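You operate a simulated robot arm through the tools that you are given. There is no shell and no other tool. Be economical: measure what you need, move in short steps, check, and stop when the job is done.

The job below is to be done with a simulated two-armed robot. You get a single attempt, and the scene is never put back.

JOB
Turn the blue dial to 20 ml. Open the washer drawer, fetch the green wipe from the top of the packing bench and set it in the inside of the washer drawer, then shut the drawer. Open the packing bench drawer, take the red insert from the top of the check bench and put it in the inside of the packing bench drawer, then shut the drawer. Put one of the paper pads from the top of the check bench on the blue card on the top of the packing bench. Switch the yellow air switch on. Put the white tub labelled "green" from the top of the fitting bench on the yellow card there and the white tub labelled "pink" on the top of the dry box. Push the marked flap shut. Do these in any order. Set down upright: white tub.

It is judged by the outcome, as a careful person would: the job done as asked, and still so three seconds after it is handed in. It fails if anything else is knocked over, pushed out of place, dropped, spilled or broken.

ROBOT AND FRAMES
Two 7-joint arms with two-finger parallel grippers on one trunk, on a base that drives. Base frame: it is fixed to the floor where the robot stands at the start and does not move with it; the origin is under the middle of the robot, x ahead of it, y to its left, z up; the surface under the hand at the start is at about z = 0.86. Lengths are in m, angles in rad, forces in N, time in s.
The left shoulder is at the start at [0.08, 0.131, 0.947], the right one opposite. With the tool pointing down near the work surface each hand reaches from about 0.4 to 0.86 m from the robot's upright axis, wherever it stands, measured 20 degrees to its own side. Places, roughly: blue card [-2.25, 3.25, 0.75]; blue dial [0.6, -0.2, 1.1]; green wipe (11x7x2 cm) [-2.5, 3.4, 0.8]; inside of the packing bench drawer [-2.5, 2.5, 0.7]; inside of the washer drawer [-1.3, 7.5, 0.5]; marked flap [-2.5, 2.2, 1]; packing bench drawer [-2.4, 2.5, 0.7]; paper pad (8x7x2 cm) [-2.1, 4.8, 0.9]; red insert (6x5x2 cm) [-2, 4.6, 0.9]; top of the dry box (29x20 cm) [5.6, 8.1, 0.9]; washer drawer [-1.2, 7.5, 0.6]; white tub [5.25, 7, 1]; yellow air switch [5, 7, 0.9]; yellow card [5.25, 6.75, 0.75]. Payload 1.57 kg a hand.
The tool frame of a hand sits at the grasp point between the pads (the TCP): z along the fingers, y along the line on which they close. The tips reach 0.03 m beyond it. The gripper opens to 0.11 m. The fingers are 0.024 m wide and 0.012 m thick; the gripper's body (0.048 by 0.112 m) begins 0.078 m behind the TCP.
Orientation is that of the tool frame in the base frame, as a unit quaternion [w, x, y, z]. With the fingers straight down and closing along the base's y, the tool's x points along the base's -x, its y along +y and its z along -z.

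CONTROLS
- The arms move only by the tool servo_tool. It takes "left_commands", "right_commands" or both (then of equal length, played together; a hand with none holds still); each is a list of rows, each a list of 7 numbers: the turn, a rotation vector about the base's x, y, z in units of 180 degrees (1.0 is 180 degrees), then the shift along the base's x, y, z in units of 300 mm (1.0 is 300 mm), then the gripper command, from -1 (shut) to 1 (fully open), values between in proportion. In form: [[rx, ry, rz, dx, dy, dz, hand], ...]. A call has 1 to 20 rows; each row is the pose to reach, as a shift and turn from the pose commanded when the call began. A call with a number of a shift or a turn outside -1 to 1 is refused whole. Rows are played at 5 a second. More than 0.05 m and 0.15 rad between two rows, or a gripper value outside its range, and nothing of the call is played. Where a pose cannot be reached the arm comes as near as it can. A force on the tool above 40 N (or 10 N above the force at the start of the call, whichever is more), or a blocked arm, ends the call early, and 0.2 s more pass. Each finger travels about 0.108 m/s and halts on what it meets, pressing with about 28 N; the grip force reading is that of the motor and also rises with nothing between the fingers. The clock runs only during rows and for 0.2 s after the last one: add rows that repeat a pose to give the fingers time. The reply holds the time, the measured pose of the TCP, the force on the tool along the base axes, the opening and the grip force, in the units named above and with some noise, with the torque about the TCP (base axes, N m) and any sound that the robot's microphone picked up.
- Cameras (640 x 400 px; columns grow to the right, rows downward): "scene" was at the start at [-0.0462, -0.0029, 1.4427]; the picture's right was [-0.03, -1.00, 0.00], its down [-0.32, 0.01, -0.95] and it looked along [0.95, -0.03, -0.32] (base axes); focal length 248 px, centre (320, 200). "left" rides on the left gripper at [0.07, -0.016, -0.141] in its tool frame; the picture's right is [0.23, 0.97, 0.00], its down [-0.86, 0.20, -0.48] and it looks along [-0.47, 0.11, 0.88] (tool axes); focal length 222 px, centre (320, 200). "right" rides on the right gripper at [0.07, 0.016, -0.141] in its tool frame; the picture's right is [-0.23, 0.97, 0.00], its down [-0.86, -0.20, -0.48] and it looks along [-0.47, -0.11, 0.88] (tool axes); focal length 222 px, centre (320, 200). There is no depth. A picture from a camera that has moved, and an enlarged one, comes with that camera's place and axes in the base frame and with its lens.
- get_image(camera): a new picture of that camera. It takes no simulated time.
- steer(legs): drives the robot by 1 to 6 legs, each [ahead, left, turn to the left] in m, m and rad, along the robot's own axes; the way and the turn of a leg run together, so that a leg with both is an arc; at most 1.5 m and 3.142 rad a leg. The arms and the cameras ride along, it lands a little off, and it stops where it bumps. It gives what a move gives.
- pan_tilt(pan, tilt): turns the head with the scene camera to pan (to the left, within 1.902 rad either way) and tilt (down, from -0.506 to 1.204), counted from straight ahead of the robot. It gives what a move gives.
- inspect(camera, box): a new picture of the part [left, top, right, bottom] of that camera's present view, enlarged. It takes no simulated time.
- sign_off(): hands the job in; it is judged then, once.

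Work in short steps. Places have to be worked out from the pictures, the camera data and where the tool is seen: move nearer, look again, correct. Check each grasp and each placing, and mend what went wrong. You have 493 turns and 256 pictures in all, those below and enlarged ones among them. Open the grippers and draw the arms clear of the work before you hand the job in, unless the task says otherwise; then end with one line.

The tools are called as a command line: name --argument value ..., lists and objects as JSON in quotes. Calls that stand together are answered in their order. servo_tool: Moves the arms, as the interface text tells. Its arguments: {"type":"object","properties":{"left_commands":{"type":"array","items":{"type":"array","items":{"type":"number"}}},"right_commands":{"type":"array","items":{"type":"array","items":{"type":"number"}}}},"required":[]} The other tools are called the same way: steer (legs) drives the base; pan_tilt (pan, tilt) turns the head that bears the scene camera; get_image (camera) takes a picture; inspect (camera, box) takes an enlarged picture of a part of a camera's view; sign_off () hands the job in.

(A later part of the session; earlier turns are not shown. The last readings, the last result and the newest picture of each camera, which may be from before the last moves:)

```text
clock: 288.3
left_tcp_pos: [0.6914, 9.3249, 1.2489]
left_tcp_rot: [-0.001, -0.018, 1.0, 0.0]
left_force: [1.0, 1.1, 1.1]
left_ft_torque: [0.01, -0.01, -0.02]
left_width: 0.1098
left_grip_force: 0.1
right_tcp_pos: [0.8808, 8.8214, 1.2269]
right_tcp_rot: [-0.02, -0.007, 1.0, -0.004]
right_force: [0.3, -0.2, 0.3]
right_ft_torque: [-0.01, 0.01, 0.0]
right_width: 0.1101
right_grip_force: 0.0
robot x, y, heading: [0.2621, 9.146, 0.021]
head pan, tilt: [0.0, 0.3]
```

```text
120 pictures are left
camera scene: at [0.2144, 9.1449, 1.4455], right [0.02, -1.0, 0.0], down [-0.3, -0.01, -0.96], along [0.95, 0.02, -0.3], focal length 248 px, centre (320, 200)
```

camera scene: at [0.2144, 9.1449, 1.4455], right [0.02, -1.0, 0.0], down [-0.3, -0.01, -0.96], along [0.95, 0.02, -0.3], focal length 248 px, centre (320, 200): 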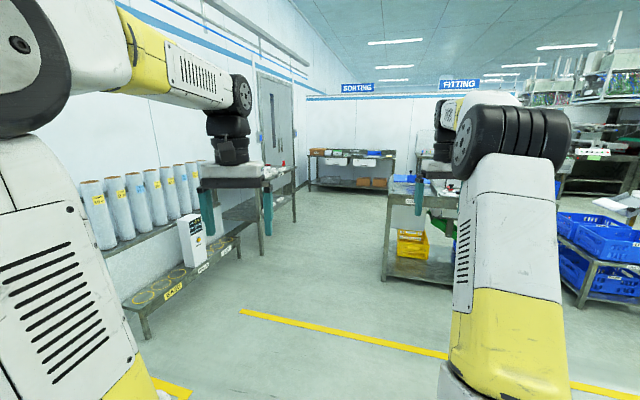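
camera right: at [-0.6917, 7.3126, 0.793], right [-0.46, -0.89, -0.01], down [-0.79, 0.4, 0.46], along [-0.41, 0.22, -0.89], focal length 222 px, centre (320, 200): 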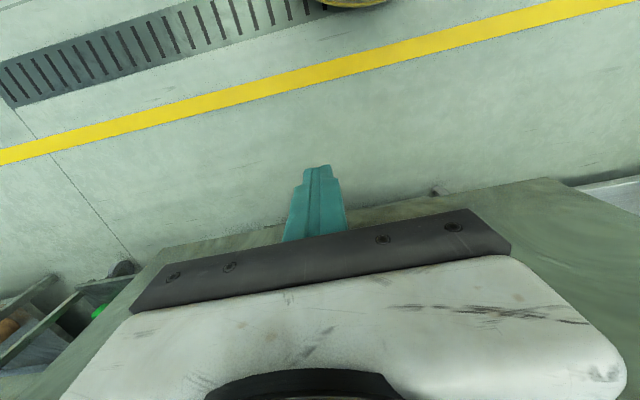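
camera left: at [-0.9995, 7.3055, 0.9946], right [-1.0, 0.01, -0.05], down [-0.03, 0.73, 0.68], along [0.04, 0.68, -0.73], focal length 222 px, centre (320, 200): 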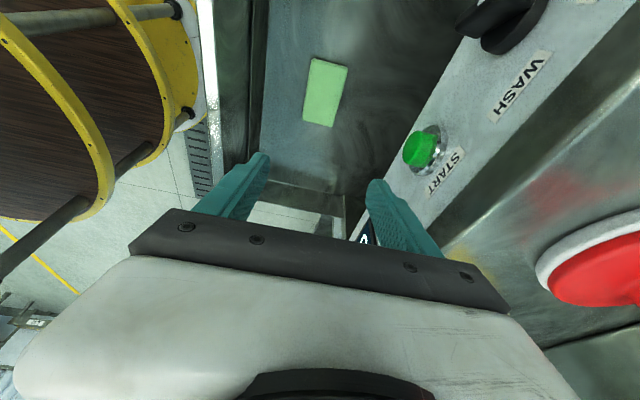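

The corridor between the island and the wall bench is about 1.3 m wide and runs at heading ≈-0.23. I drive through it.

steer --legs '[[0, 0, -0.25], [1.2, 0.4, 0], [1.24, 0.12, 0]]'

get_image --camera "scene"

```text
clock: 301.5
left_tcp_pos: [3.2301, 9.2542, 1.2502]
left_tcp_rot: [-0.001, 0.083, 0.997, 0.0]
left_force: [-0.1, -0.2, 0.3]
left_ft_torque: [0.0, 0.03, -0.01]
left_width: 0.1101
left_grip_force: 0.1
right_tcp_pos: [3.3162, 8.7236, 1.2276]
right_tcp_rot: [-0.02, 0.092, 0.996, -0.002]
right_force: [0.7, -0.1, 0.6]
right_ft_torque: [-0.02, 0.05, 0.02]
right_width: 0.1101
right_grip_force: 0.1
robot x, y, heading: [2.7699, 9.1672, -0.186]
head pan, tilt: [0.0, 0.3]
```

```text
119 pictures are left
camera scene: at [2.7266, 9.1736, 1.4455], right [-0.18, -0.98, 0.0], down [-0.29, 0.05, -0.96], along [0.94, -0.17, -0.3], focal length 248 px, centre (320, 200)
```

scene: 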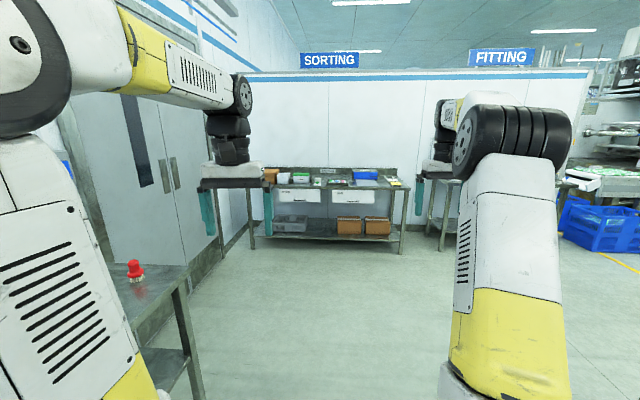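

I go forward past the island and look to the right at the fitting bench.

steer --legs '[[1.15, 0, -0.035]]'

pan_tilt --pan -0.7 --tilt 0.35

get_image --camera "scene"

```text
clock: 307.3
left_tcp_pos: [4.3532, 9.0146, 1.2496]
left_tcp_rot: [-0.001, 0.101, 0.995, 0.001]
left_force: [0.2, -0.6, 0.2]
left_ft_torque: [0.02, 0.0, 0.0]
left_width: 0.1099
left_grip_force: 0.1
right_tcp_pos: [4.42, 8.483, 1.2265]
right_tcp_rot: [-0.021, 0.112, 0.993, -0.002]
right_force: [-1.1, 0.3, -0.4]
right_ft_torque: [0.01, 0.0, -0.04]
right_width: 0.1099
right_grip_force: 0.1
robot x, y, heading: [3.8954, 8.9443, -0.215]
head pan, tilt: [0.0, 0.3]
```

```text
clock: 308.4
left_tcp_pos: [4.3541, 9.0151, 1.2496]
left_tcp_rot: [-0.001, 0.101, 0.995, 0.0]
left_force: [0.1, 0.3, 0.1]
left_ft_torque: [0.01, 0.01, 0.03]
left_width: 0.1098
left_grip_force: 0.0
right_tcp_pos: [4.4188, 8.4823, 1.2263]
right_tcp_rot: [-0.021, 0.111, 0.994, -0.002]
right_force: [-0.1, -0.4, -0.4]
right_ft_torque: [-0.01, -0.04, 0.02]
right_width: 0.1101
right_grip_force: 0.0
robot x, y, heading: [3.8935, 8.944, -0.214]
head pan, tilt: [-0.7, 0.351]
```

```text
118 pictures are left
camera scene: at [3.8139, 8.899, 1.4408], right [-0.79, -0.61, 0.0], down [-0.21, 0.27, -0.94], along [0.57, -0.74, -0.34], focal length 248 px, centre (320, 200)
```

scene: 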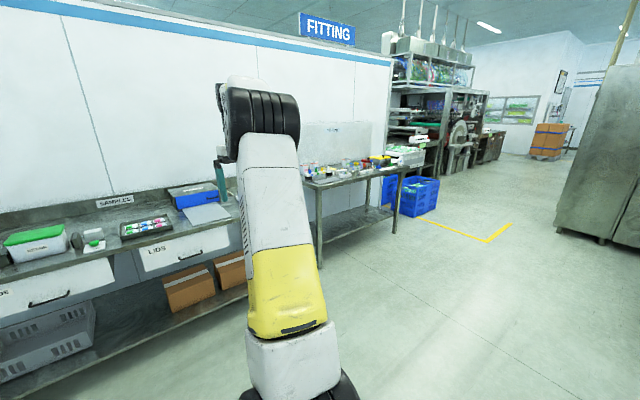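

Path to the fitting bench is clear. I strafe right to stand in front of it.

steer --legs '[[0.2, -0.93, 0], [0.2, -0.93, 0]]'

pan_tilt --pan 0 --tilt 0.4

get_image --camera "scene"

```text
clock: 317.9
left_tcp_pos: [4.3321, 7.1125, 1.2496]
left_tcp_rot: [-0.001, 0.109, 0.994, 0.001]
left_force: [0.1, 0.4, 0.3]
left_ft_torque: [-0.01, 0.02, 0.0]
left_width: 0.1099
left_grip_force: 0.1
right_tcp_pos: [4.3896, 6.5784, 1.227]
right_tcp_rot: [-0.02, 0.118, 0.993, -0.002]
right_force: [1.3, -0.2, 0.1]
right_ft_torque: [0.0, 0.03, 0.0]
right_width: 0.1101
right_grip_force: 0.2
robot x, y, heading: [3.8696, 7.0465, -0.229]
head pan, tilt: [-0.7, 0.351]
```

```text
clock: 319.0
left_tcp_pos: [4.3322, 7.1126, 1.2491]
left_tcp_rot: [-0.001, 0.109, 0.994, 0.0]
left_force: [0.0, 0.0, -0.3]
left_ft_torque: [0.03, 0.03, 0.0]
left_width: 0.1099
left_grip_force: 0.1
right_tcp_pos: [4.3896, 6.577, 1.2273]
right_tcp_rot: [-0.02, 0.119, 0.993, -0.001]
right_force: [0.0, 0.1, 0.5]
right_ft_torque: [0.02, 0.02, -0.01]
right_width: 0.1102
right_grip_force: 0.1
robot x, y, heading: [3.8666, 7.046, -0.224]
head pan, tilt: [0.0, 0.4]
```

```text
117 pictures are left
camera scene: at [3.8249, 7.0583, 1.4363], right [-0.23, -0.97, 0.0], down [-0.38, 0.09, -0.92], along [0.9, -0.21, -0.39], focal length 248 px, centre (320, 200)
```

scene: 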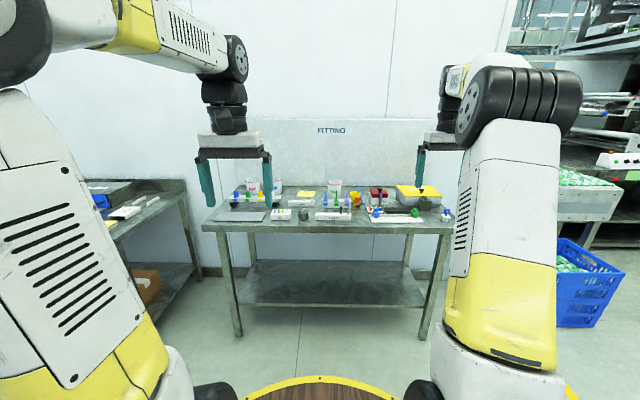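

Zoom in on the fitting bench top.

inspect --camera "scene" --box '[200, 160, 340, 240]'

inspect --camera "scene" --box '[320, 160, 460, 240]'

```text
4.57 times, centred on (270, 200) of scene
camera zoom: at [3.8249, 7.0583, 1.4363], right [-0.23, -0.97, 0.0], down [-0.38, 0.09, -0.92], along [0.9, -0.21, -0.39], focal length 1132 px, centre (549, 200)
```

zoom: 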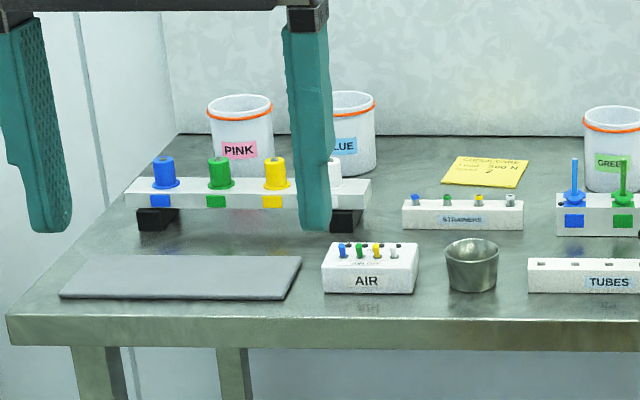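

```text
4.57 times, centred on (390, 200) of scene
camera zoom: at [3.8249, 7.0583, 1.4363], right [-0.23, -0.97, 0.0], down [-0.38, 0.09, -0.92], along [0.9, -0.21, -0.39], focal length 1132 px, centre (0, 200)
```

zoom: 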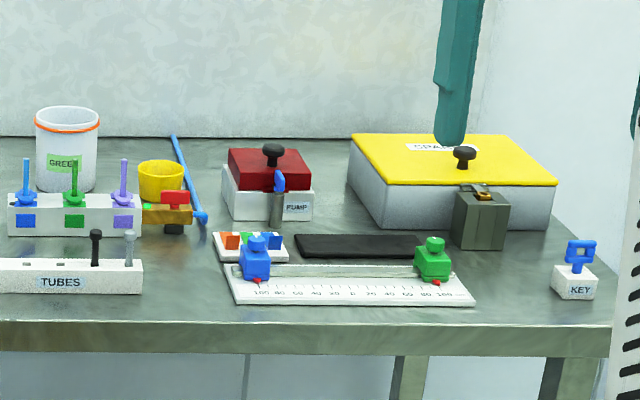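

Tubs PINK, BLUE and GREEN are at the back, the yellow card is in the middle, and the AIR box has four toggles at the front. I drive nearer.

steer --legs '[[0.42, 0, 0]]'

pan_tilt --pan 0 --tilt 0.6

get_image --camera "scene"

get_image --camera "left"

```text
clock: 321.6
left_tcp_pos: [4.7437, 7.0128, 1.2496]
left_tcp_rot: [-0.001, 0.111, 0.994, 0.0]
left_force: [1.6, -0.2, -0.4]
left_ft_torque: [-0.01, -0.04, 0.01]
left_width: 0.1099
left_grip_force: 0.0
right_tcp_pos: [4.7991, 6.4791, 1.2278]
right_tcp_rot: [-0.022, 0.122, 0.992, -0.001]
right_force: [0.7, 0.1, 0.1]
right_ft_torque: [0.02, -0.05, 0.02]
right_width: 0.1101
right_grip_force: 0.1
robot x, y, heading: [4.2799, 6.9526, -0.236]
head pan, tilt: [0.0, 0.4]
```

```text
clock: 322.3
left_tcp_pos: [4.7442, 7.0124, 1.2502]
left_tcp_rot: [-0.001, 0.111, 0.994, 0.0]
left_force: [-0.8, -0.2, -0.5]
left_ft_torque: [0.0, -0.01, 0.02]
left_width: 0.1099
left_grip_force: 0.1
right_tcp_pos: [4.7988, 6.4787, 1.2268]
right_tcp_rot: [-0.02, 0.12, 0.993, -0.002]
right_force: [0.3, 0.6, 0.2]
right_ft_torque: [-0.02, -0.02, -0.01]
right_width: 0.11
right_grip_force: 0.1
robot x, y, heading: [4.283, 6.9508, -0.234]
head pan, tilt: [0.0, 0.6]
```

```text
114 pictures are left
camera scene: at [4.2322, 6.9622, 1.4181], right [-0.23, -0.97, 0.0], down [-0.55, 0.13, -0.83], along [0.8, -0.19, -0.56], focal length 248 px, centre (320, 200)
```

scene: 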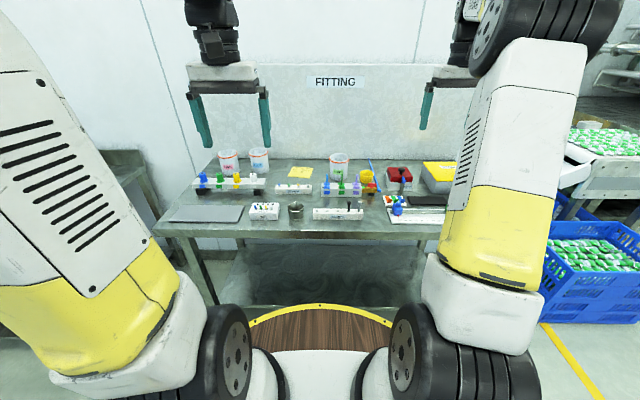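

```text
113 pictures are left
camera left: at [4.6734, 7.0126, 1.3908], right [-0.01, 1.0, 0.0], down [0.88, 0.01, 0.48], along [0.48, 0.0, -0.88], focal length 222 px, centre (320, 200)
```

left: 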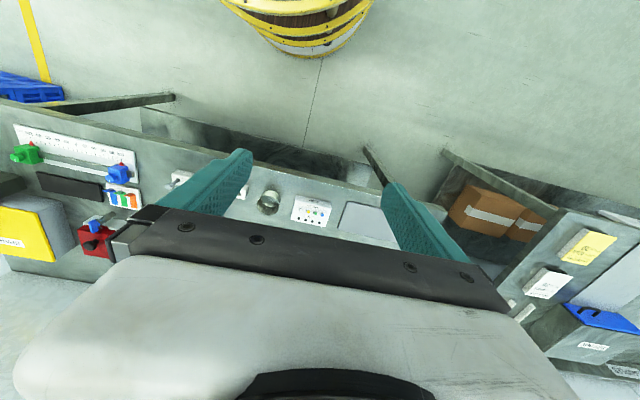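

inspect --camera "scene" --box '[230, 190, 310, 240]'

inspect --camera "left" --box '[270, 180, 350, 235]'

```text
8.00 times, centred on (270, 215) of scene
camera zoom: at [4.2322, 6.9622, 1.4181], right [-0.23, -0.97, 0.0], down [-0.55, 0.13, -0.83], along [0.8, -0.19, -0.56], focal length 1980 px, centre (720, 80)
```

zoom: 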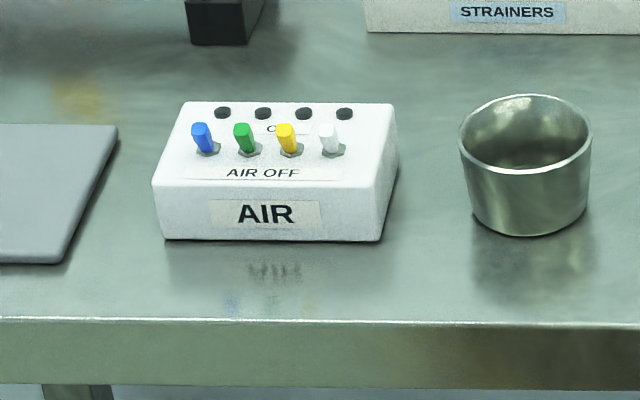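

```text
7.27 times, centred on (310, 208) of left
camera zoom: at [4.6734, 7.0126, 1.3908], right [-0.01, 1.0, 0.0], down [0.88, 0.01, 0.48], along [0.48, 0.0, -0.88], focal length 1615 px, centre (393, 146)
```

zoom: 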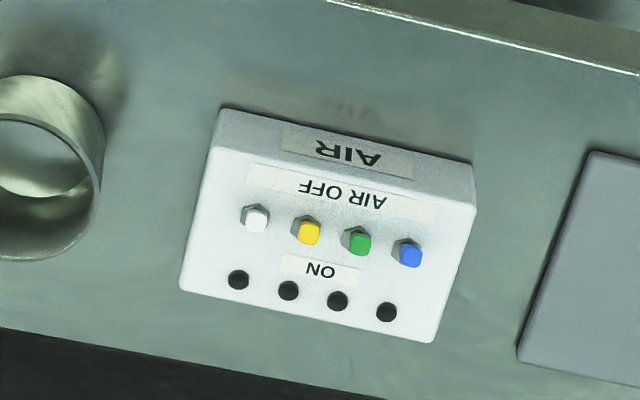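

Labels: "AIR OFF" at the robot side, "ON" at the far side, with all toggles toward OFF. The yellow lever tip is at (4.975,6.984,0.903), and neighbours are only 1.65 cm away, so I'll push it with one finger of a part-open hand. First hover.

servo_tool --left_commands '[[0, 0, 0, 0.1, 0.012, -0.12, 0.4545], [0, 0, 0, 0.2, 0.024, -0.24, 0.4545], [0, 0, 0, 0.3, 0.036, -0.36, 0.4545], [0, 0, 0, 0.4, 0.048, -0.48, 0.4545], [0, 0, 0, 0.5, 0.06, -0.6, 0.4545], [0, 0, 0, 0.6, 0.072, -0.72, 0.4545], [0, 0, 0, 0.692, 0.081, -0.83, 0.4545], [0, 0, 0, 0.692, 0.081, -0.92, 0.4545], [0, 0, 0, 0.692, 0.081, -0.92, 0.4545]]'

inspect --camera "scene" --box '[220, 180, 320, 240]'

get_image --camera "left"

```text
clock: 324.3
left_tcp_pos: [4.9493, 7.0369, 0.9743]
left_tcp_rot: [0.0, 0.111, 0.994, 0.0]
left_force: [-0.5, -0.3, 0.0]
left_ft_torque: [0.04, 0.0, 0.01]
left_width: 0.0799
left_grip_force: 0.2
right_tcp_pos: [4.7987, 6.4784, 1.2262]
right_tcp_rot: [-0.021, 0.121, 0.992, -0.001]
right_force: [-0.6, 0.6, -0.4]
right_ft_torque: [-0.01, -0.02, 0.02]
right_width: 0.11
right_grip_force: 0.0
robot x, y, heading: [4.2807, 6.952, -0.236]
head pan, tilt: [0.0, 0.6]
```

```text
6.40 times, centred on (270, 210) of scene
camera zoom: at [4.2323, 6.9622, 1.418], right [-0.23, -0.97, 0.0], down [-0.55, 0.13, -0.82], along [0.8, -0.19, -0.57], focal length 1584 px, centre (640, 136)
```

zoom: 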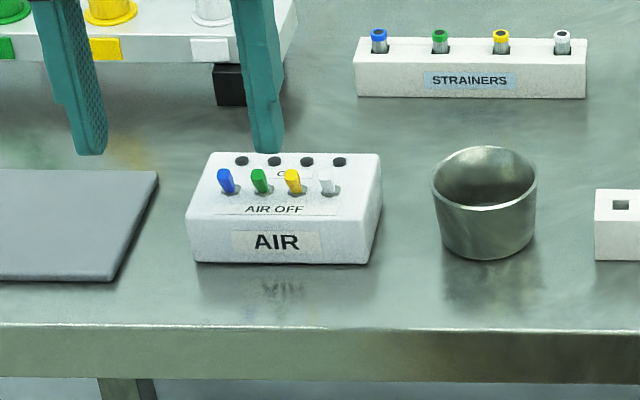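

```text
109 pictures are left
camera left: at [4.8789, 7.0359, 1.116], right [-0.01, 1.0, 0.0], down [0.88, 0.01, 0.48], along [0.48, 0.0, -0.88], focal length 222 px, centre (320, 200)
```

left: 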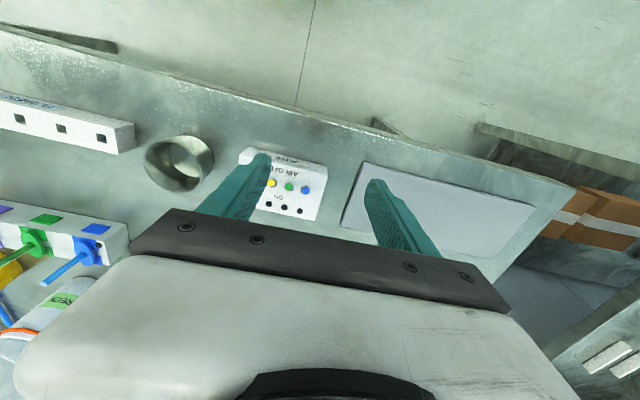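

Check the alignment from the hand camera, enlarged.

inspect --camera "left" --box '[220, 140, 340, 230]'

```text
4.44 times, centred on (280, 185) of left
camera zoom: at [4.8789, 7.0359, 1.116], right [-0.01, 1.0, 0.0], down [0.88, 0.01, 0.48], along [0.48, 0.0, -0.88], focal length 987 px, centre (498, 267)
```

zoom: 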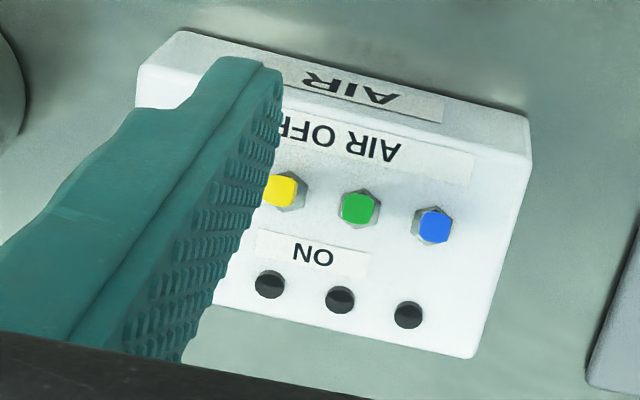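

Alignment is right (lateral offset under 1 mm). I lower the finger to lever height, in front of the yellow lever.

servo_tool --left_commands '[[0, 0, 0, 0, 0, -0.08, 0.4545], [0, 0, 0, 0, 0, -0.13, 0.4545], [0, 0, 0, 0, 0, -0.15, 0.4545], [0, 0, 0, 0, 0, -0.15, 0.4545]]'

inspect --camera "scene" --box '[235, 190, 295, 230]'

inspect --camera "left" --box '[220, 140, 340, 230]'

```text
clock: 325.3
left_tcp_pos: [4.9511, 7.0368, 0.9287]
left_tcp_rot: [0.001, 0.111, 0.994, 0.0]
left_force: [0.7, -0.4, 0.0]
left_ft_torque: [0.01, 0.0, -0.01]
left_width: 0.0799
left_grip_force: 0.0
right_tcp_pos: [4.7998, 6.4773, 1.2256]
right_tcp_rot: [-0.02, 0.121, 0.992, -0.001]
right_force: [0.5, -0.2, 0.9]
right_ft_torque: [0.02, -0.02, -0.02]
right_width: 0.1099
right_grip_force: 0.0
robot x, y, heading: [4.285, 6.95, -0.232]
head pan, tilt: [0.0, 0.6]
```

```text
10.00 times, centred on (265, 210) of scene
camera zoom: at [4.2323, 6.9622, 1.418], right [-0.23, -0.97, 0.0], down [-0.55, 0.13, -0.82], along [0.8, -0.19, -0.57], focal length 2475 px, centre (870, 100)
```

zoom: 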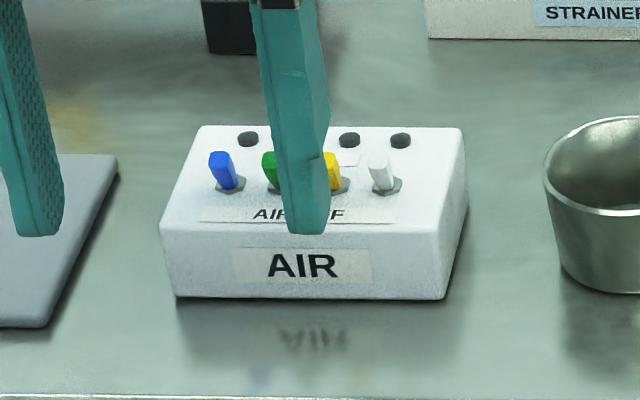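

```text
4.44 times, centred on (280, 185) of left
camera zoom: at [4.8804, 7.0357, 1.0706], right [-0.01, 1.0, 0.0], down [0.88, 0.01, 0.48], along [0.48, 0.0, -0.88], focal length 987 px, centre (498, 267)
```

zoom: 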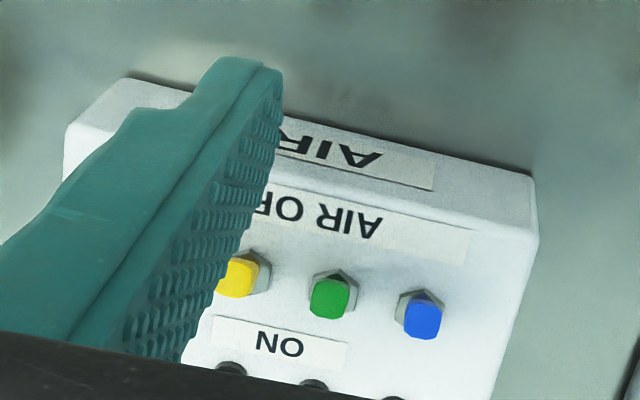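

Projection confirms the finger is in line with the yellow lever. I push forward 3.8 cm.

servo_tool --left_commands '[[0, 0, 0, 0.04, -0.0095, 0, 0.4545], [0, 0, 0, 0.065, -0.0155, 0, 0.4545], [0, 0, 0, 0.085, -0.0203, 0, 0.4545], [0, 0, 0, 0.105, -0.025, 0, 0.4545], [0, 0, 0, 0.123, -0.0293, 0, 0.4545], [0, 0, 0, 0.123, -0.0293, 0, 0.4545]]'

inspect --camera "left" --box '[220, 140, 340, 230]'

```text
clock: 326.7
left_tcp_pos: [4.985, 7.0306, 0.9281]
left_tcp_rot: [-0.004, 0.112, 0.994, 0.0]
left_force: [-25.5, 7.4, 9.5]
left_ft_torque: [-0.24, 0.79, -1.29]
left_width: 0.0785
left_grip_force: 0.1
right_tcp_pos: [4.7975, 6.4794, 1.2273]
right_tcp_rot: [-0.019, 0.121, 0.992, -0.002]
right_force: [0.0, -0.1, 0.2]
right_ft_torque: [-0.03, 0.0, -0.01]
right_width: 0.11
right_grip_force: 0.0
robot x, y, heading: [4.2802, 6.9511, -0.232]
head pan, tilt: [0.0, 0.6]
heard: click
```

```text
4.44 times, centred on (280, 185) of left
camera zoom: at [4.9148, 7.0291, 1.0697], right [-0.01, 1.0, 0.0], down [0.88, 0.0, 0.47], along [0.47, 0.0, -0.88], focal length 987 px, centre (498, 267)
```

zoom: 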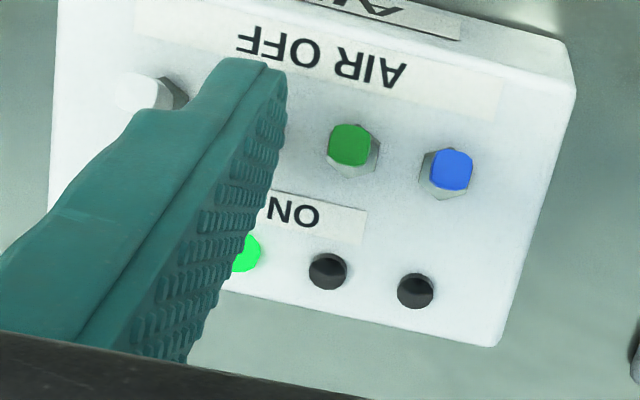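

A click, and the yellow position's lamp is lit green. I ease back a touch and lift.

servo_tool --left_commands '[[0, 0, 0, -0.02, 0.005, 0.0, 0.4545], [0, 0, 0, -0.02, 0.005, 0.1, 0.4545], [0, 0, 0, -0.05, 0.01, 0.24, 0.4545], [0, 0, 0, -0.15, 0.02, 0.36, 0.6], [0, 0, 0, -0.28, 0.02, 0.45, 0.8], [0, 0, 0, -0.4, 0.02, 0.55, 1], [0, 0, 0, -0.5, 0.02, 0.66, 1], [0, 0, 0, -0.6, 0.02, 0.78, 1], [0, 0, 0, -0.7, 0.02, 0.9, 1]]'

inspect --camera "scene" --box '[190, 130, 350, 240]'

```text
clock: 328.7
left_tcp_pos: [4.7787, 7.0363, 1.1983]
left_tcp_rot: [-0.001, 0.111, 0.994, 0.001]
left_force: [-0.4, -0.5, -0.5]
left_ft_torque: [0.01, 0.0, -0.03]
left_width: 0.11
left_grip_force: 0.1
right_tcp_pos: [4.7985, 6.4788, 1.2268]
right_tcp_rot: [-0.02, 0.121, 0.992, -0.002]
right_force: [1.0, -0.2, -0.2]
right_ft_torque: [0.0, 0.02, 0.01]
right_width: 0.1098
right_grip_force: 0.0
robot x, y, heading: [4.2851, 6.9536, -0.236]
head pan, tilt: [0.0, 0.6]
```

```text
3.64 times, centred on (270, 185) of scene
camera zoom: at [4.2326, 6.9622, 1.4181], right [-0.23, -0.97, 0.0], down [-0.55, 0.13, -0.82], along [0.8, -0.19, -0.57], focal length 900 px, centre (502, 254)
```

zoom: 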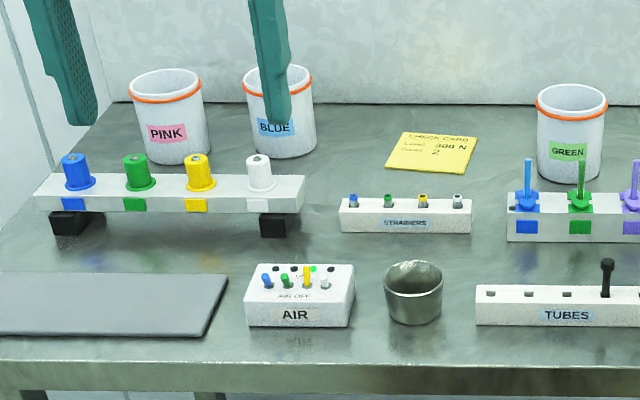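

The yellow lever is up and lit. Now the GREEN tub, at about (5.175,6.654), rim z≈0.956; the card centre is about (5.249,6.815). I move the base closer for the right hand.

steer --legs '[[0.14, 0.12, 0]]'

get_image --camera "right"

get_image --camera "scene"

```text
clock: 330.2
left_tcp_pos: [4.9429, 7.1203, 1.1987]
left_tcp_rot: [-0.001, 0.111, 0.994, 0.001]
left_force: [-0.3, 0.4, -0.3]
left_ft_torque: [0.01, -0.03, 0.04]
left_width: 0.1099
left_grip_force: 0.1
right_tcp_pos: [4.9636, 6.5627, 1.2274]
right_tcp_rot: [-0.02, 0.122, 0.992, -0.003]
right_force: [0.6, 0.4, -1.0]
right_ft_torque: [-0.02, -0.03, 0.02]
right_width: 0.1099
right_grip_force: 0.1
robot x, y, heading: [4.4479, 7.0396, -0.232]
head pan, tilt: [0.0, 0.6]
```

```text
103 pictures are left
camera right: at [4.9058, 6.595, 1.3708], right [0.45, 0.89, -0.02], down [0.8, -0.4, 0.45], along [0.39, -0.22, -0.89], focal length 222 px, centre (320, 200)
```

right: 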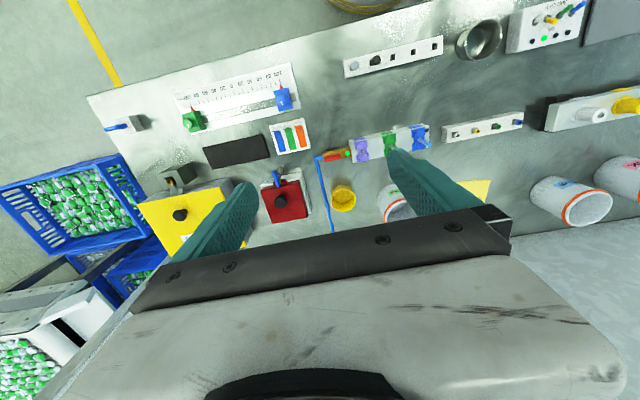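

```text
102 pictures are left
camera scene: at [4.3958, 7.0454, 1.418], right [-0.23, -0.97, 0.0], down [-0.55, 0.13, -0.83], along [0.8, -0.19, -0.56], focal length 248 px, centre (320, 200)
```

scene: 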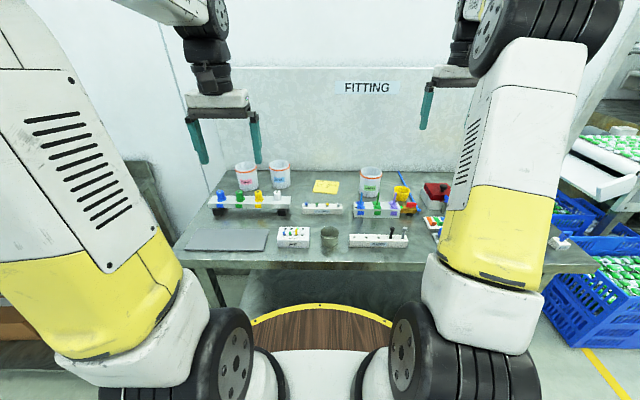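

I bring the right hand toward the tub, staying high.

servo_tool --right_commands '[[0, 0, 0, 0.12, 0.05, -0.04, 0.9], [0, 0, 0, 0.24, 0.1, -0.08, 0.9], [0, 0, 0, 0.36, 0.15, -0.12, 0.9], [0, 0, 0, 0.45, 0.2, -0.16, 0.9], [0, 0, 0, 0.5, 0.25, -0.2, 0.9], [0, 0, 0, 0.55, 0.3, -0.23, 0.9], [0, 0, 0, 0.55, 0.3, -0.23, 0.9]]'

get_image --camera "right"

inspect --camera "scene" --box '[300, 140, 420, 220]'

```text
clock: 331.8
left_tcp_pos: [4.9427, 7.1204, 1.1973]
left_tcp_rot: [0.0, 0.111, 0.994, 0.0]
left_force: [-0.3, 1.0, 0.5]
left_ft_torque: [0.0, -0.01, -0.05]
left_width: 0.1099
left_grip_force: 0.1
right_tcp_pos: [5.1226, 6.6561, 1.1561]
right_tcp_rot: [-0.02, 0.122, 0.992, -0.002]
right_force: [0.0, -0.5, 0.0]
right_ft_torque: [0.04, 0.02, 0.01]
right_width: 0.1043
right_grip_force: 0.0
right hand out of reach, approached as far as the arm can: row 6, 7
robot x, y, heading: [4.448, 7.0311, -0.234]
head pan, tilt: [0.0, 0.6]
```

```text
101 pictures are left
camera right: at [5.0663, 6.6881, 1.3001], right [0.45, 0.89, -0.02], down [0.8, -0.4, 0.45], along [0.39, -0.22, -0.89], focal length 222 px, centre (320, 200)
```

right: 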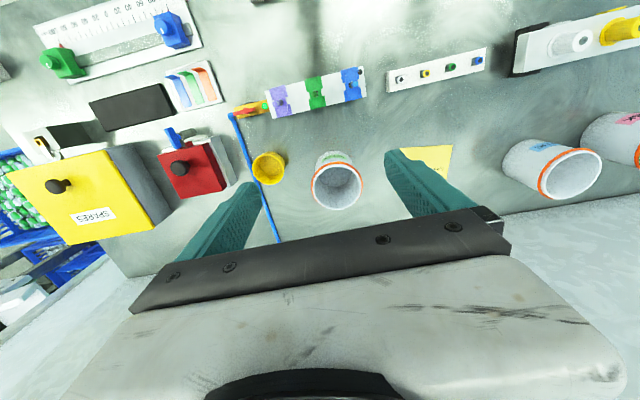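

```text
5.00 times, centred on (360, 180) of scene
camera zoom: at [4.396, 7.0455, 1.418], right [-0.23, -0.97, 0.0], down [-0.55, 0.13, -0.82], along [0.8, -0.19, -0.57], focal length 1238 px, centre (120, 300)
```

zoom: 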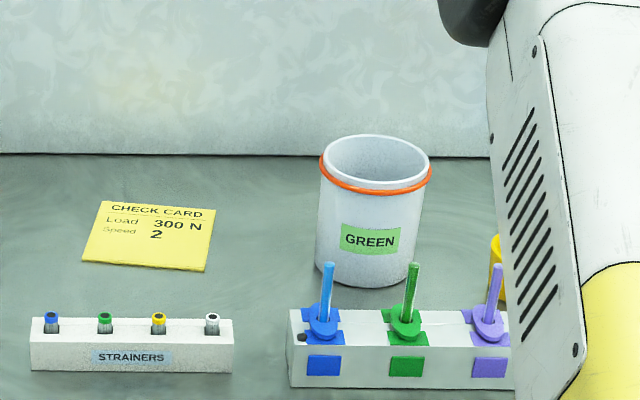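

Triangulated: GREEN tub centre (5.209,6.6415), z 0.847–0.942, rim ⌀ 0.089; yellow card centre (5.288,6.806). I move 6 cm nearer, then go above the tub.

steer --legs '[[0.06, 0, 0]]'

servo_tool --right_commands '[[0, 0, 0, 0.04, -0.02, -0.08, 1], [0, 0, 0, 0.08, -0.03, -0.16, 1], [0, 0, 0, 0.09, -0.03, -0.24, 1], [0, 0, 0, 0.09, -0.03, -0.24, 1]]'

get_image --camera "right"

```text
clock: 332.8
left_tcp_pos: [5.0012, 7.1079, 1.1981]
left_tcp_rot: [-0.001, 0.112, 0.994, 0.0]
left_force: [0.9, 0.7, 0.2]
left_ft_torque: [0.02, -0.02, 0.01]
left_width: 0.1099
left_grip_force: 0.2
right_tcp_pos: [5.1812, 6.6406, 1.1571]
right_tcp_rot: [-0.02, 0.121, 0.992, -0.002]
right_force: [0.1, -0.6, 1.5]
right_ft_torque: [0.02, -0.04, 0.03]
right_width: 0.1043
right_grip_force: 0.1
robot x, y, heading: [4.5004, 7.0197, -0.235]
head pan, tilt: [0.0, 0.6]
```

```text
clock: 333.8
left_tcp_pos: [5.0013, 7.1063, 1.1975]
left_tcp_rot: [-0.001, 0.111, 0.994, 0.0]
left_force: [0.7, -1.0, -0.2]
left_ft_torque: [-0.01, -0.03, -0.02]
left_width: 0.1099
left_grip_force: 0.0
right_tcp_pos: [5.2078, 6.6325, 1.0857]
right_tcp_rot: [-0.02, 0.121, 0.992, -0.002]
right_force: [0.3, -0.3, -1.1]
right_ft_torque: [0.01, 0.0, 0.01]
right_width: 0.1102
right_grip_force: 0.0
right hand out of reach, approached as far as the arm can: row 2
robot x, y, heading: [4.5032, 7.0196, -0.236]
head pan, tilt: [0.0, 0.6]
```

```text
99 pictures are left
camera right: at [5.1509, 6.6649, 1.2295], right [0.45, 0.89, -0.02], down [0.8, -0.4, 0.45], along [0.39, -0.22, -0.89], focal length 222 px, centre (320, 200)
```

right: 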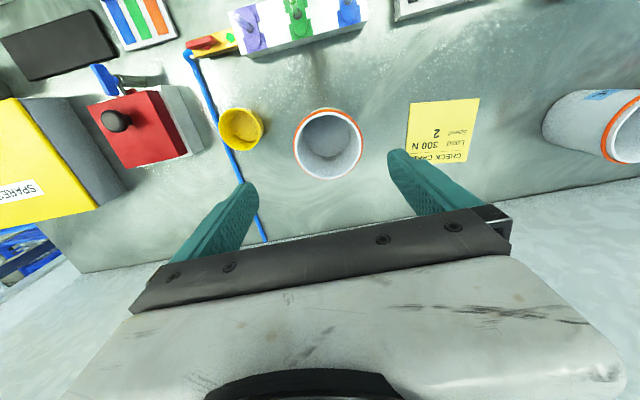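

The tub is confirmed at (5.209,6.640). I centre and descend around it.

servo_tool --right_commands '[[0, 0, 0, 0.005, 0.025, -0.1, 1], [0, 0, 0, 0.005, 0.025, -0.22, 1], [0, 0, 0, 0.005, 0.025, -0.34, 1], [0, 0, 0, 0.005, 0.025, -0.34, 1]]'

get_image --camera "right"

```text
clock: 334.8
left_tcp_pos: [5.0001, 7.1078, 1.198]
left_tcp_rot: [-0.001, 0.112, 0.994, 0.0]
left_force: [-0.3, -0.1, -0.2]
left_ft_torque: [0.03, -0.02, -0.01]
left_width: 0.11
left_grip_force: 0.0
right_tcp_pos: [5.21, 6.6398, 0.9815]
right_tcp_rot: [-0.021, 0.121, 0.992, -0.002]
right_force: [-0.5, -0.4, 0.6]
right_ft_torque: [-0.02, 0.01, 0.0]
right_width: 0.1102
right_grip_force: 0.0
robot x, y, heading: [4.5002, 7.0241, -0.236]
head pan, tilt: [0.0, 0.6]
```

```text
98 pictures are left
camera right: at [5.1528, 6.6724, 1.1257], right [0.45, 0.89, -0.02], down [0.8, -0.4, 0.45], along [0.39, -0.22, -0.89], focal length 222 px, centre (320, 200)
```

right: 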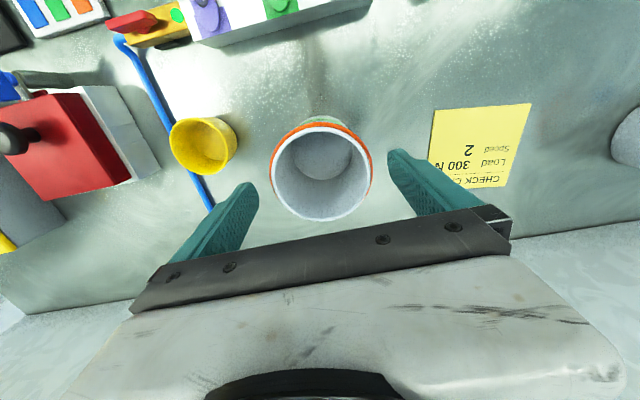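

Centred between the fingers. I descend the rest and close gently.

servo_tool --right_commands '[[0, 0, 0, -0.005, 0.006, -0.1, 1], [0, 0, 0, -0.005, 0.006, -0.2, 1], [0, 0, 0, -0.005, 0.006, -0.255, 1], [0, 0, 0, -0.005, 0.006, -0.255, 0.7], [0, 0, 0, -0.005, 0.006, -0.255, 0.4], [0, 0, 0, -0.005, 0.006, -0.255, 0.3], [0, 0, 0, -0.005, 0.006, -0.255, 0.3]]'

get_image --camera "right"

```text
clock: 336.4
left_tcp_pos: [5.0015, 7.1062, 1.1963]
left_tcp_rot: [-0.001, 0.111, 0.994, 0.0]
left_force: [0.1, -0.3, -0.1]
left_ft_torque: [0.01, 0.0, -0.01]
left_width: 0.1101
left_grip_force: 0.1
right_tcp_pos: [5.2093, 6.6409, 0.907]
right_tcp_rot: [-0.021, 0.121, 0.992, -0.002]
right_force: [-0.2, 1.0, -0.5]
right_ft_torque: [0.01, 0.02, -0.01]
right_width: 0.0879
right_grip_force: 28.3
robot x, y, heading: [4.5031, 7.0187, -0.234]
head pan, tilt: [0.0, 0.6]
```

```text
97 pictures are left
camera right: at [5.1521, 6.6741, 1.05], right [0.45, 0.89, -0.02], down [0.8, -0.4, 0.45], along [0.39, -0.22, -0.9], focal length 222 px, centre (320, 200)
```

right: 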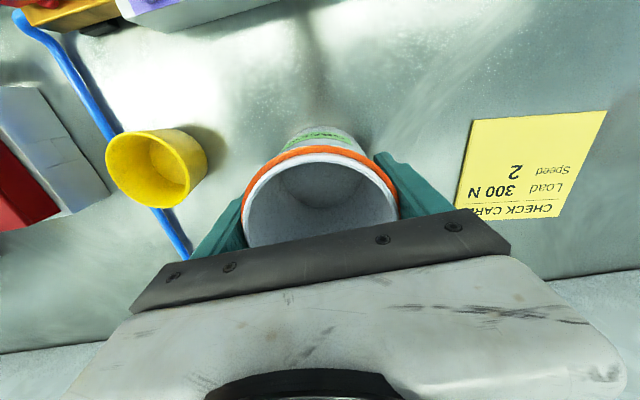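

Gripped. I lift 9 cm, then shift the whole base 0.18 m left so the tub comes over the card.

servo_tool --right_commands '[[0, 0, 0, 0, 0, 0.08, 0.3], [0, 0, 0, 0, 0, 0.18, 0.3], [0, 0, 0, 0, 0, 0.3, 0.3], [0, 0, 0, 0, 0, 0.3, 0.3]]'

steer --legs '[[0.03, 0.18, 0]]'

get_image --camera "right"

get_image --camera "scene"

```text
clock: 337.4
left_tcp_pos: [4.9997, 7.1065, 1.1974]
left_tcp_rot: [-0.002, 0.11, 0.994, 0.001]
left_force: [0.4, -0.6, -0.7]
left_ft_torque: [-0.03, -0.02, -0.05]
left_width: 0.1099
left_grip_force: 0.0
right_tcp_pos: [5.2092, 6.6411, 0.9972]
right_tcp_rot: [-0.021, 0.121, 0.992, -0.003]
right_force: [-0.1, 0.2, 0.4]
right_ft_torque: [0.04, 0.0, -0.03]
right_width: 0.0883
right_grip_force: 27.8
robot x, y, heading: [4.5034, 7.0177, -0.234]
head pan, tilt: [0.0, 0.6]
```

```text
clock: 338.9
left_tcp_pos: [5.0707, 7.278, 1.1978]
left_tcp_rot: [-0.001, 0.109, 0.994, 0.0]
left_force: [-0.1, -0.2, 0.0]
left_ft_torque: [0.01, -0.03, 0.0]
left_width: 0.1099
left_grip_force: 0.0
right_tcp_pos: [5.2825, 6.8124, 0.9973]
right_tcp_rot: [-0.021, 0.119, 0.993, -0.002]
right_force: [0.3, -0.6, -0.8]
right_ft_torque: [0.04, 0.01, -0.02]
right_width: 0.0882
right_grip_force: 28.5
robot x, y, heading: [4.5749, 7.1902, -0.235]
head pan, tilt: [0.0, 0.6]
```

```text
96 pictures are left
camera right: at [5.2242, 6.8447, 1.141], right [0.45, 0.89, -0.02], down [0.8, -0.4, 0.45], along [0.39, -0.22, -0.89], focal length 222 px, centre (320, 200)
```

right: 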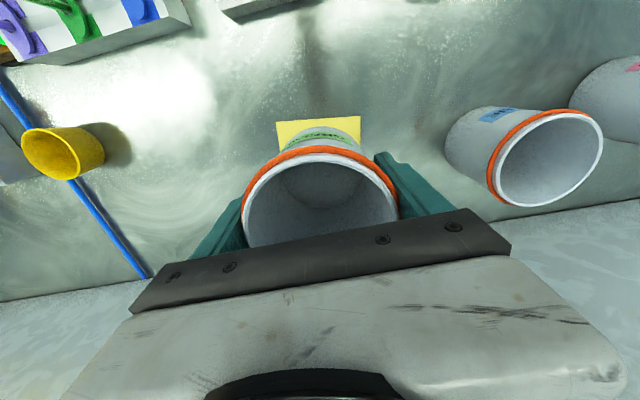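

```text
95 pictures are left
camera scene: at [4.5256, 7.2005, 1.418], right [-0.23, -0.97, 0.0], down [-0.55, 0.13, -0.82], along [0.8, -0.19, -0.57], focal length 248 px, centre (320, 200)
```

scene: 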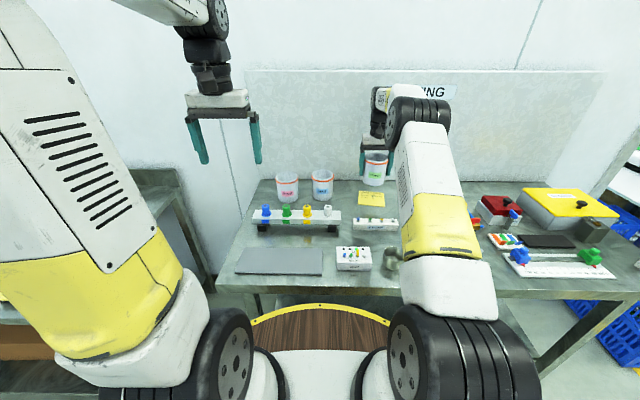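

The card centre is (5.29,6.805), so the tub needs only a 1 cm correction. I lower it onto the card.

servo_tool --right_commands '[[0, 0, 0, 0.023, -0.023, -0.05, 0.3], [0, 0, 0, 0.023, -0.023, -0.15, 0.3], [0, 0, 0, 0.023, -0.023, -0.24, 0.3], [0, 0, 0, 0.023, -0.023, -0.28, 0.3], [0, 0, 0, 0.023, -0.023, -0.292, 0.3], [0, 0, 0, 0.023, -0.023, -0.298, 0.3]]'

inspect --camera "scene" --box '[330, 130, 430, 240]'

```text
clock: 340.3
left_tcp_pos: [5.0721, 7.2784, 1.1981]
left_tcp_rot: [-0.001, 0.11, 0.994, 0.0]
left_force: [0.6, 0.1, -0.8]
left_ft_torque: [0.0, -0.02, 0.01]
left_width: 0.1097
left_grip_force: 0.0
right_tcp_pos: [5.2885, 6.8053, 0.9094]
right_tcp_rot: [-0.019, 0.12, 0.993, -0.002]
right_force: [-0.2, 0.6, 4.7]
right_ft_torque: [-0.04, 0.04, 0.0]
right_width: 0.0881
right_grip_force: 27.9
robot x, y, heading: [4.5762, 7.1848, -0.232]
head pan, tilt: [0.0, 0.6]
```

```text
3.64 times, centred on (380, 185) of scene
camera zoom: at [4.5255, 7.2007, 1.418], right [-0.23, -0.97, 0.0], down [-0.55, 0.13, -0.83], along [0.8, -0.19, -0.56], focal length 900 px, centre (102, 254)
```

zoom: 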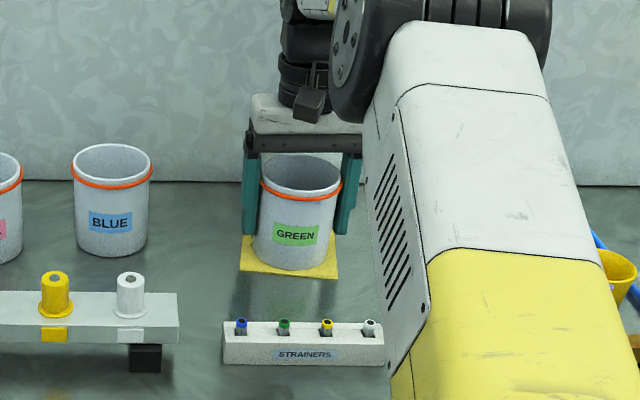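

Contact (4.7 N) and the tub stands on the card. I release and rise.

servo_tool --right_commands '[[0, 0, 0, 0, 0, 0, 0.6], [0, 0, 0, 0, 0, 0, 0.95], [0, 0, 0, 0, 0, 0, 1], [0, 0, 0, 0, 0, 0.1, 1], [0, 0, 0, 0, 0, 0.23, 1], [0, 0, 0, 0, 0, 0.36, 1], [0, 0, 0, 0, 0, 0.5, 1], [0, 0, 0, -0.1, 0, 0.6, 1], [0, 0, 0, -0.22, 0, 0.7, 1], [0, 0, 0, -0.35, 0, 0.8, 1], [0, 0, 0, -0.48, 0, 0.9, 1], [0, 0, 0, -0.6, 0, 1.0, 1]]'

get_image --camera "right"

get_image --camera "scene"

```text
clock: 342.9
left_tcp_pos: [5.0711, 7.2781, 1.1972]
left_tcp_rot: [-0.001, 0.11, 0.994, 0.001]
left_force: [0.7, 0.2, 0.0]
left_ft_torque: [0.01, 0.02, -0.02]
left_width: 0.1101
left_grip_force: 0.0
right_tcp_pos: [5.1057, 6.8056, 1.206]
right_tcp_rot: [-0.02, 0.12, 0.993, -0.003]
right_force: [0.1, 0.5, -0.6]
right_ft_torque: [-0.03, 0.07, 0.01]
right_width: 0.1099
right_grip_force: 0.0
robot x, y, heading: [4.5754, 7.1906, -0.23]
head pan, tilt: [0.0, 0.6]
```

```text
93 pictures are left
camera right: at [5.0495, 6.8394, 1.3503], right [0.45, 0.89, -0.02], down [0.8, -0.4, 0.45], along [0.39, -0.21, -0.9], focal length 222 px, centre (320, 200)
```

right: 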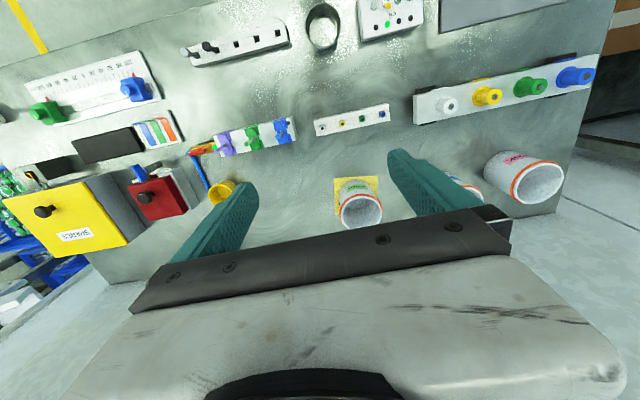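

```text
92 pictures are left
camera scene: at [4.526, 7.2006, 1.4181], right [-0.23, -0.97, 0.0], down [-0.55, 0.13, -0.82], along [0.8, -0.19, -0.57], focal length 248 px, centre (320, 200)
```

scene: 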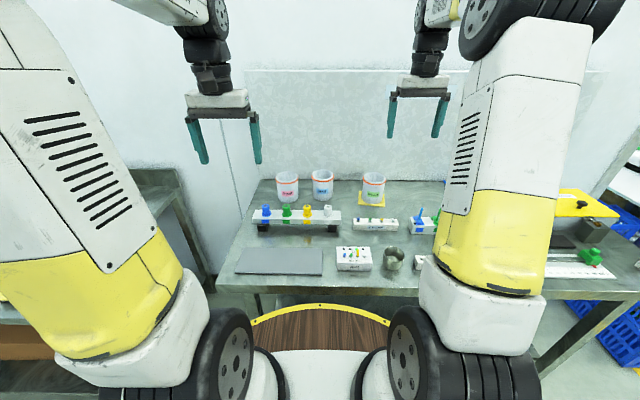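

GREEN tub stands on the card. Now the PINK tub with the left hand; enlarge for triangulation.

inspect --camera "scene" --box '[240, 150, 360, 240]'

get_image --camera "left"

```text
4.44 times, centred on (300, 195) of scene
camera zoom: at [4.526, 7.2006, 1.4181], right [-0.23, -0.97, 0.0], down [-0.55, 0.13, -0.82], along [0.8, -0.19, -0.57], focal length 1100 px, centre (409, 222)
```

zoom: 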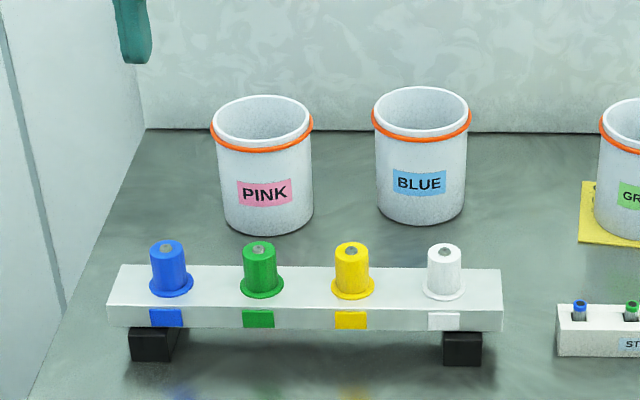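

```text
90 pictures are left
camera left: at [5.0021, 7.2766, 1.3387], right [-0.01, 1.0, 0.0], down [0.88, 0.01, 0.48], along [0.48, 0.0, -0.88], focal length 222 px, centre (320, 200)
```

left: 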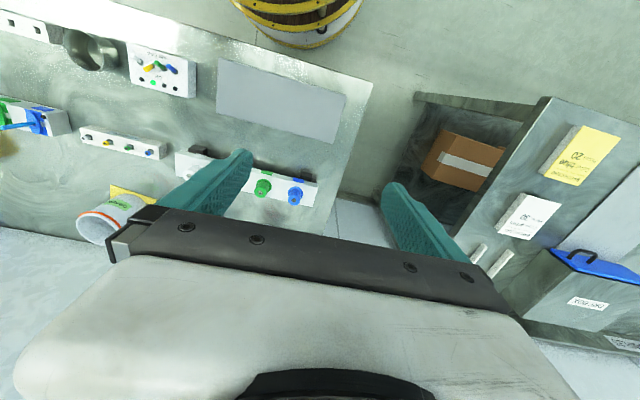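

PINK tub is at about (5.377,7.132). I shift the base 0.1 m right for left-hand reach, then bring the hand over it.

steer --legs '[[0, -0.1, 0]]'

servo_tool --left_commands '[[0, 0, 0, 0.12, -0.02, -0.02, 1], [0, 0, 0, 0.25, -0.04, -0.05, 1], [0, 0, 0, 0.38, -0.07, -0.08, 1], [0, 0, 0, 0.51, -0.09, -0.11, 1], [0, 0, 0, 0.64, -0.11, -0.15, 1], [0, 0, 0, 0.76, -0.13, -0.2, 1], [0, 0, 0, 0.86, -0.14, -0.28, 1], [0, 0, 0, 0.95, -0.15, -0.36, 1], [0, 0, 0, 0.95, -0.15, -0.36, 1]]'

get_image --camera "left"

```text
clock: 344.0
left_tcp_pos: [5.0483, 7.1813, 1.1977]
left_tcp_rot: [-0.001, 0.109, 0.994, 0.0]
left_force: [0.2, -0.2, 0.5]
left_ft_torque: [-0.01, 0.0, 0.03]
left_width: 0.1101
left_grip_force: 0.0
right_tcp_pos: [5.0849, 6.7113, 1.2061]
right_tcp_rot: [-0.021, 0.119, 0.993, -0.002]
right_force: [-0.3, 0.8, 0.1]
right_ft_torque: [0.0, 0.01, 0.0]
right_width: 0.11
right_grip_force: 0.0
robot x, y, heading: [4.5513, 7.0933, -0.231]
head pan, tilt: [0.0, 0.6]
```

```text
clock: 346.0
left_tcp_pos: [5.3338, 7.1381, 1.0915]
left_tcp_rot: [-0.001, 0.109, 0.994, 0.0]
left_force: [0.0, 0.2, 0.1]
left_ft_torque: [-0.02, 0.03, -0.02]
left_width: 0.11
left_grip_force: 0.1
right_tcp_pos: [5.0853, 6.7111, 1.2063]
right_tcp_rot: [-0.021, 0.12, 0.993, -0.003]
right_force: [1.4, 0.0, 0.1]
right_ft_torque: [0.02, 0.0, 0.01]
right_width: 0.1101
right_grip_force: 0.1
robot x, y, heading: [4.5523, 7.0936, -0.226]
head pan, tilt: [0.0, 0.6]
```

```text
89 pictures are left
camera left: at [5.2649, 7.136, 1.2313], right [-0.01, 1.0, 0.0], down [0.88, 0.01, 0.48], along [0.48, 0.0, -0.88], focal length 222 px, centre (320, 200)
```

left: 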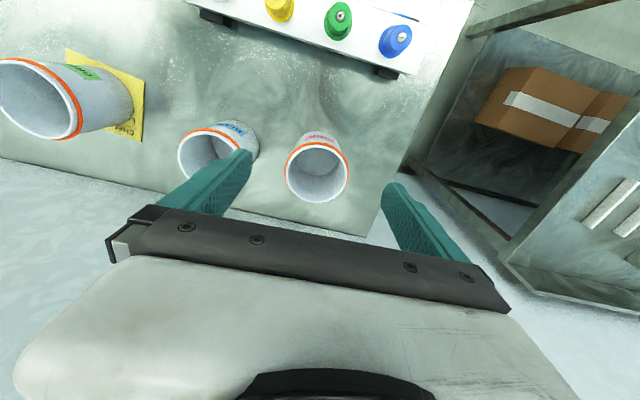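

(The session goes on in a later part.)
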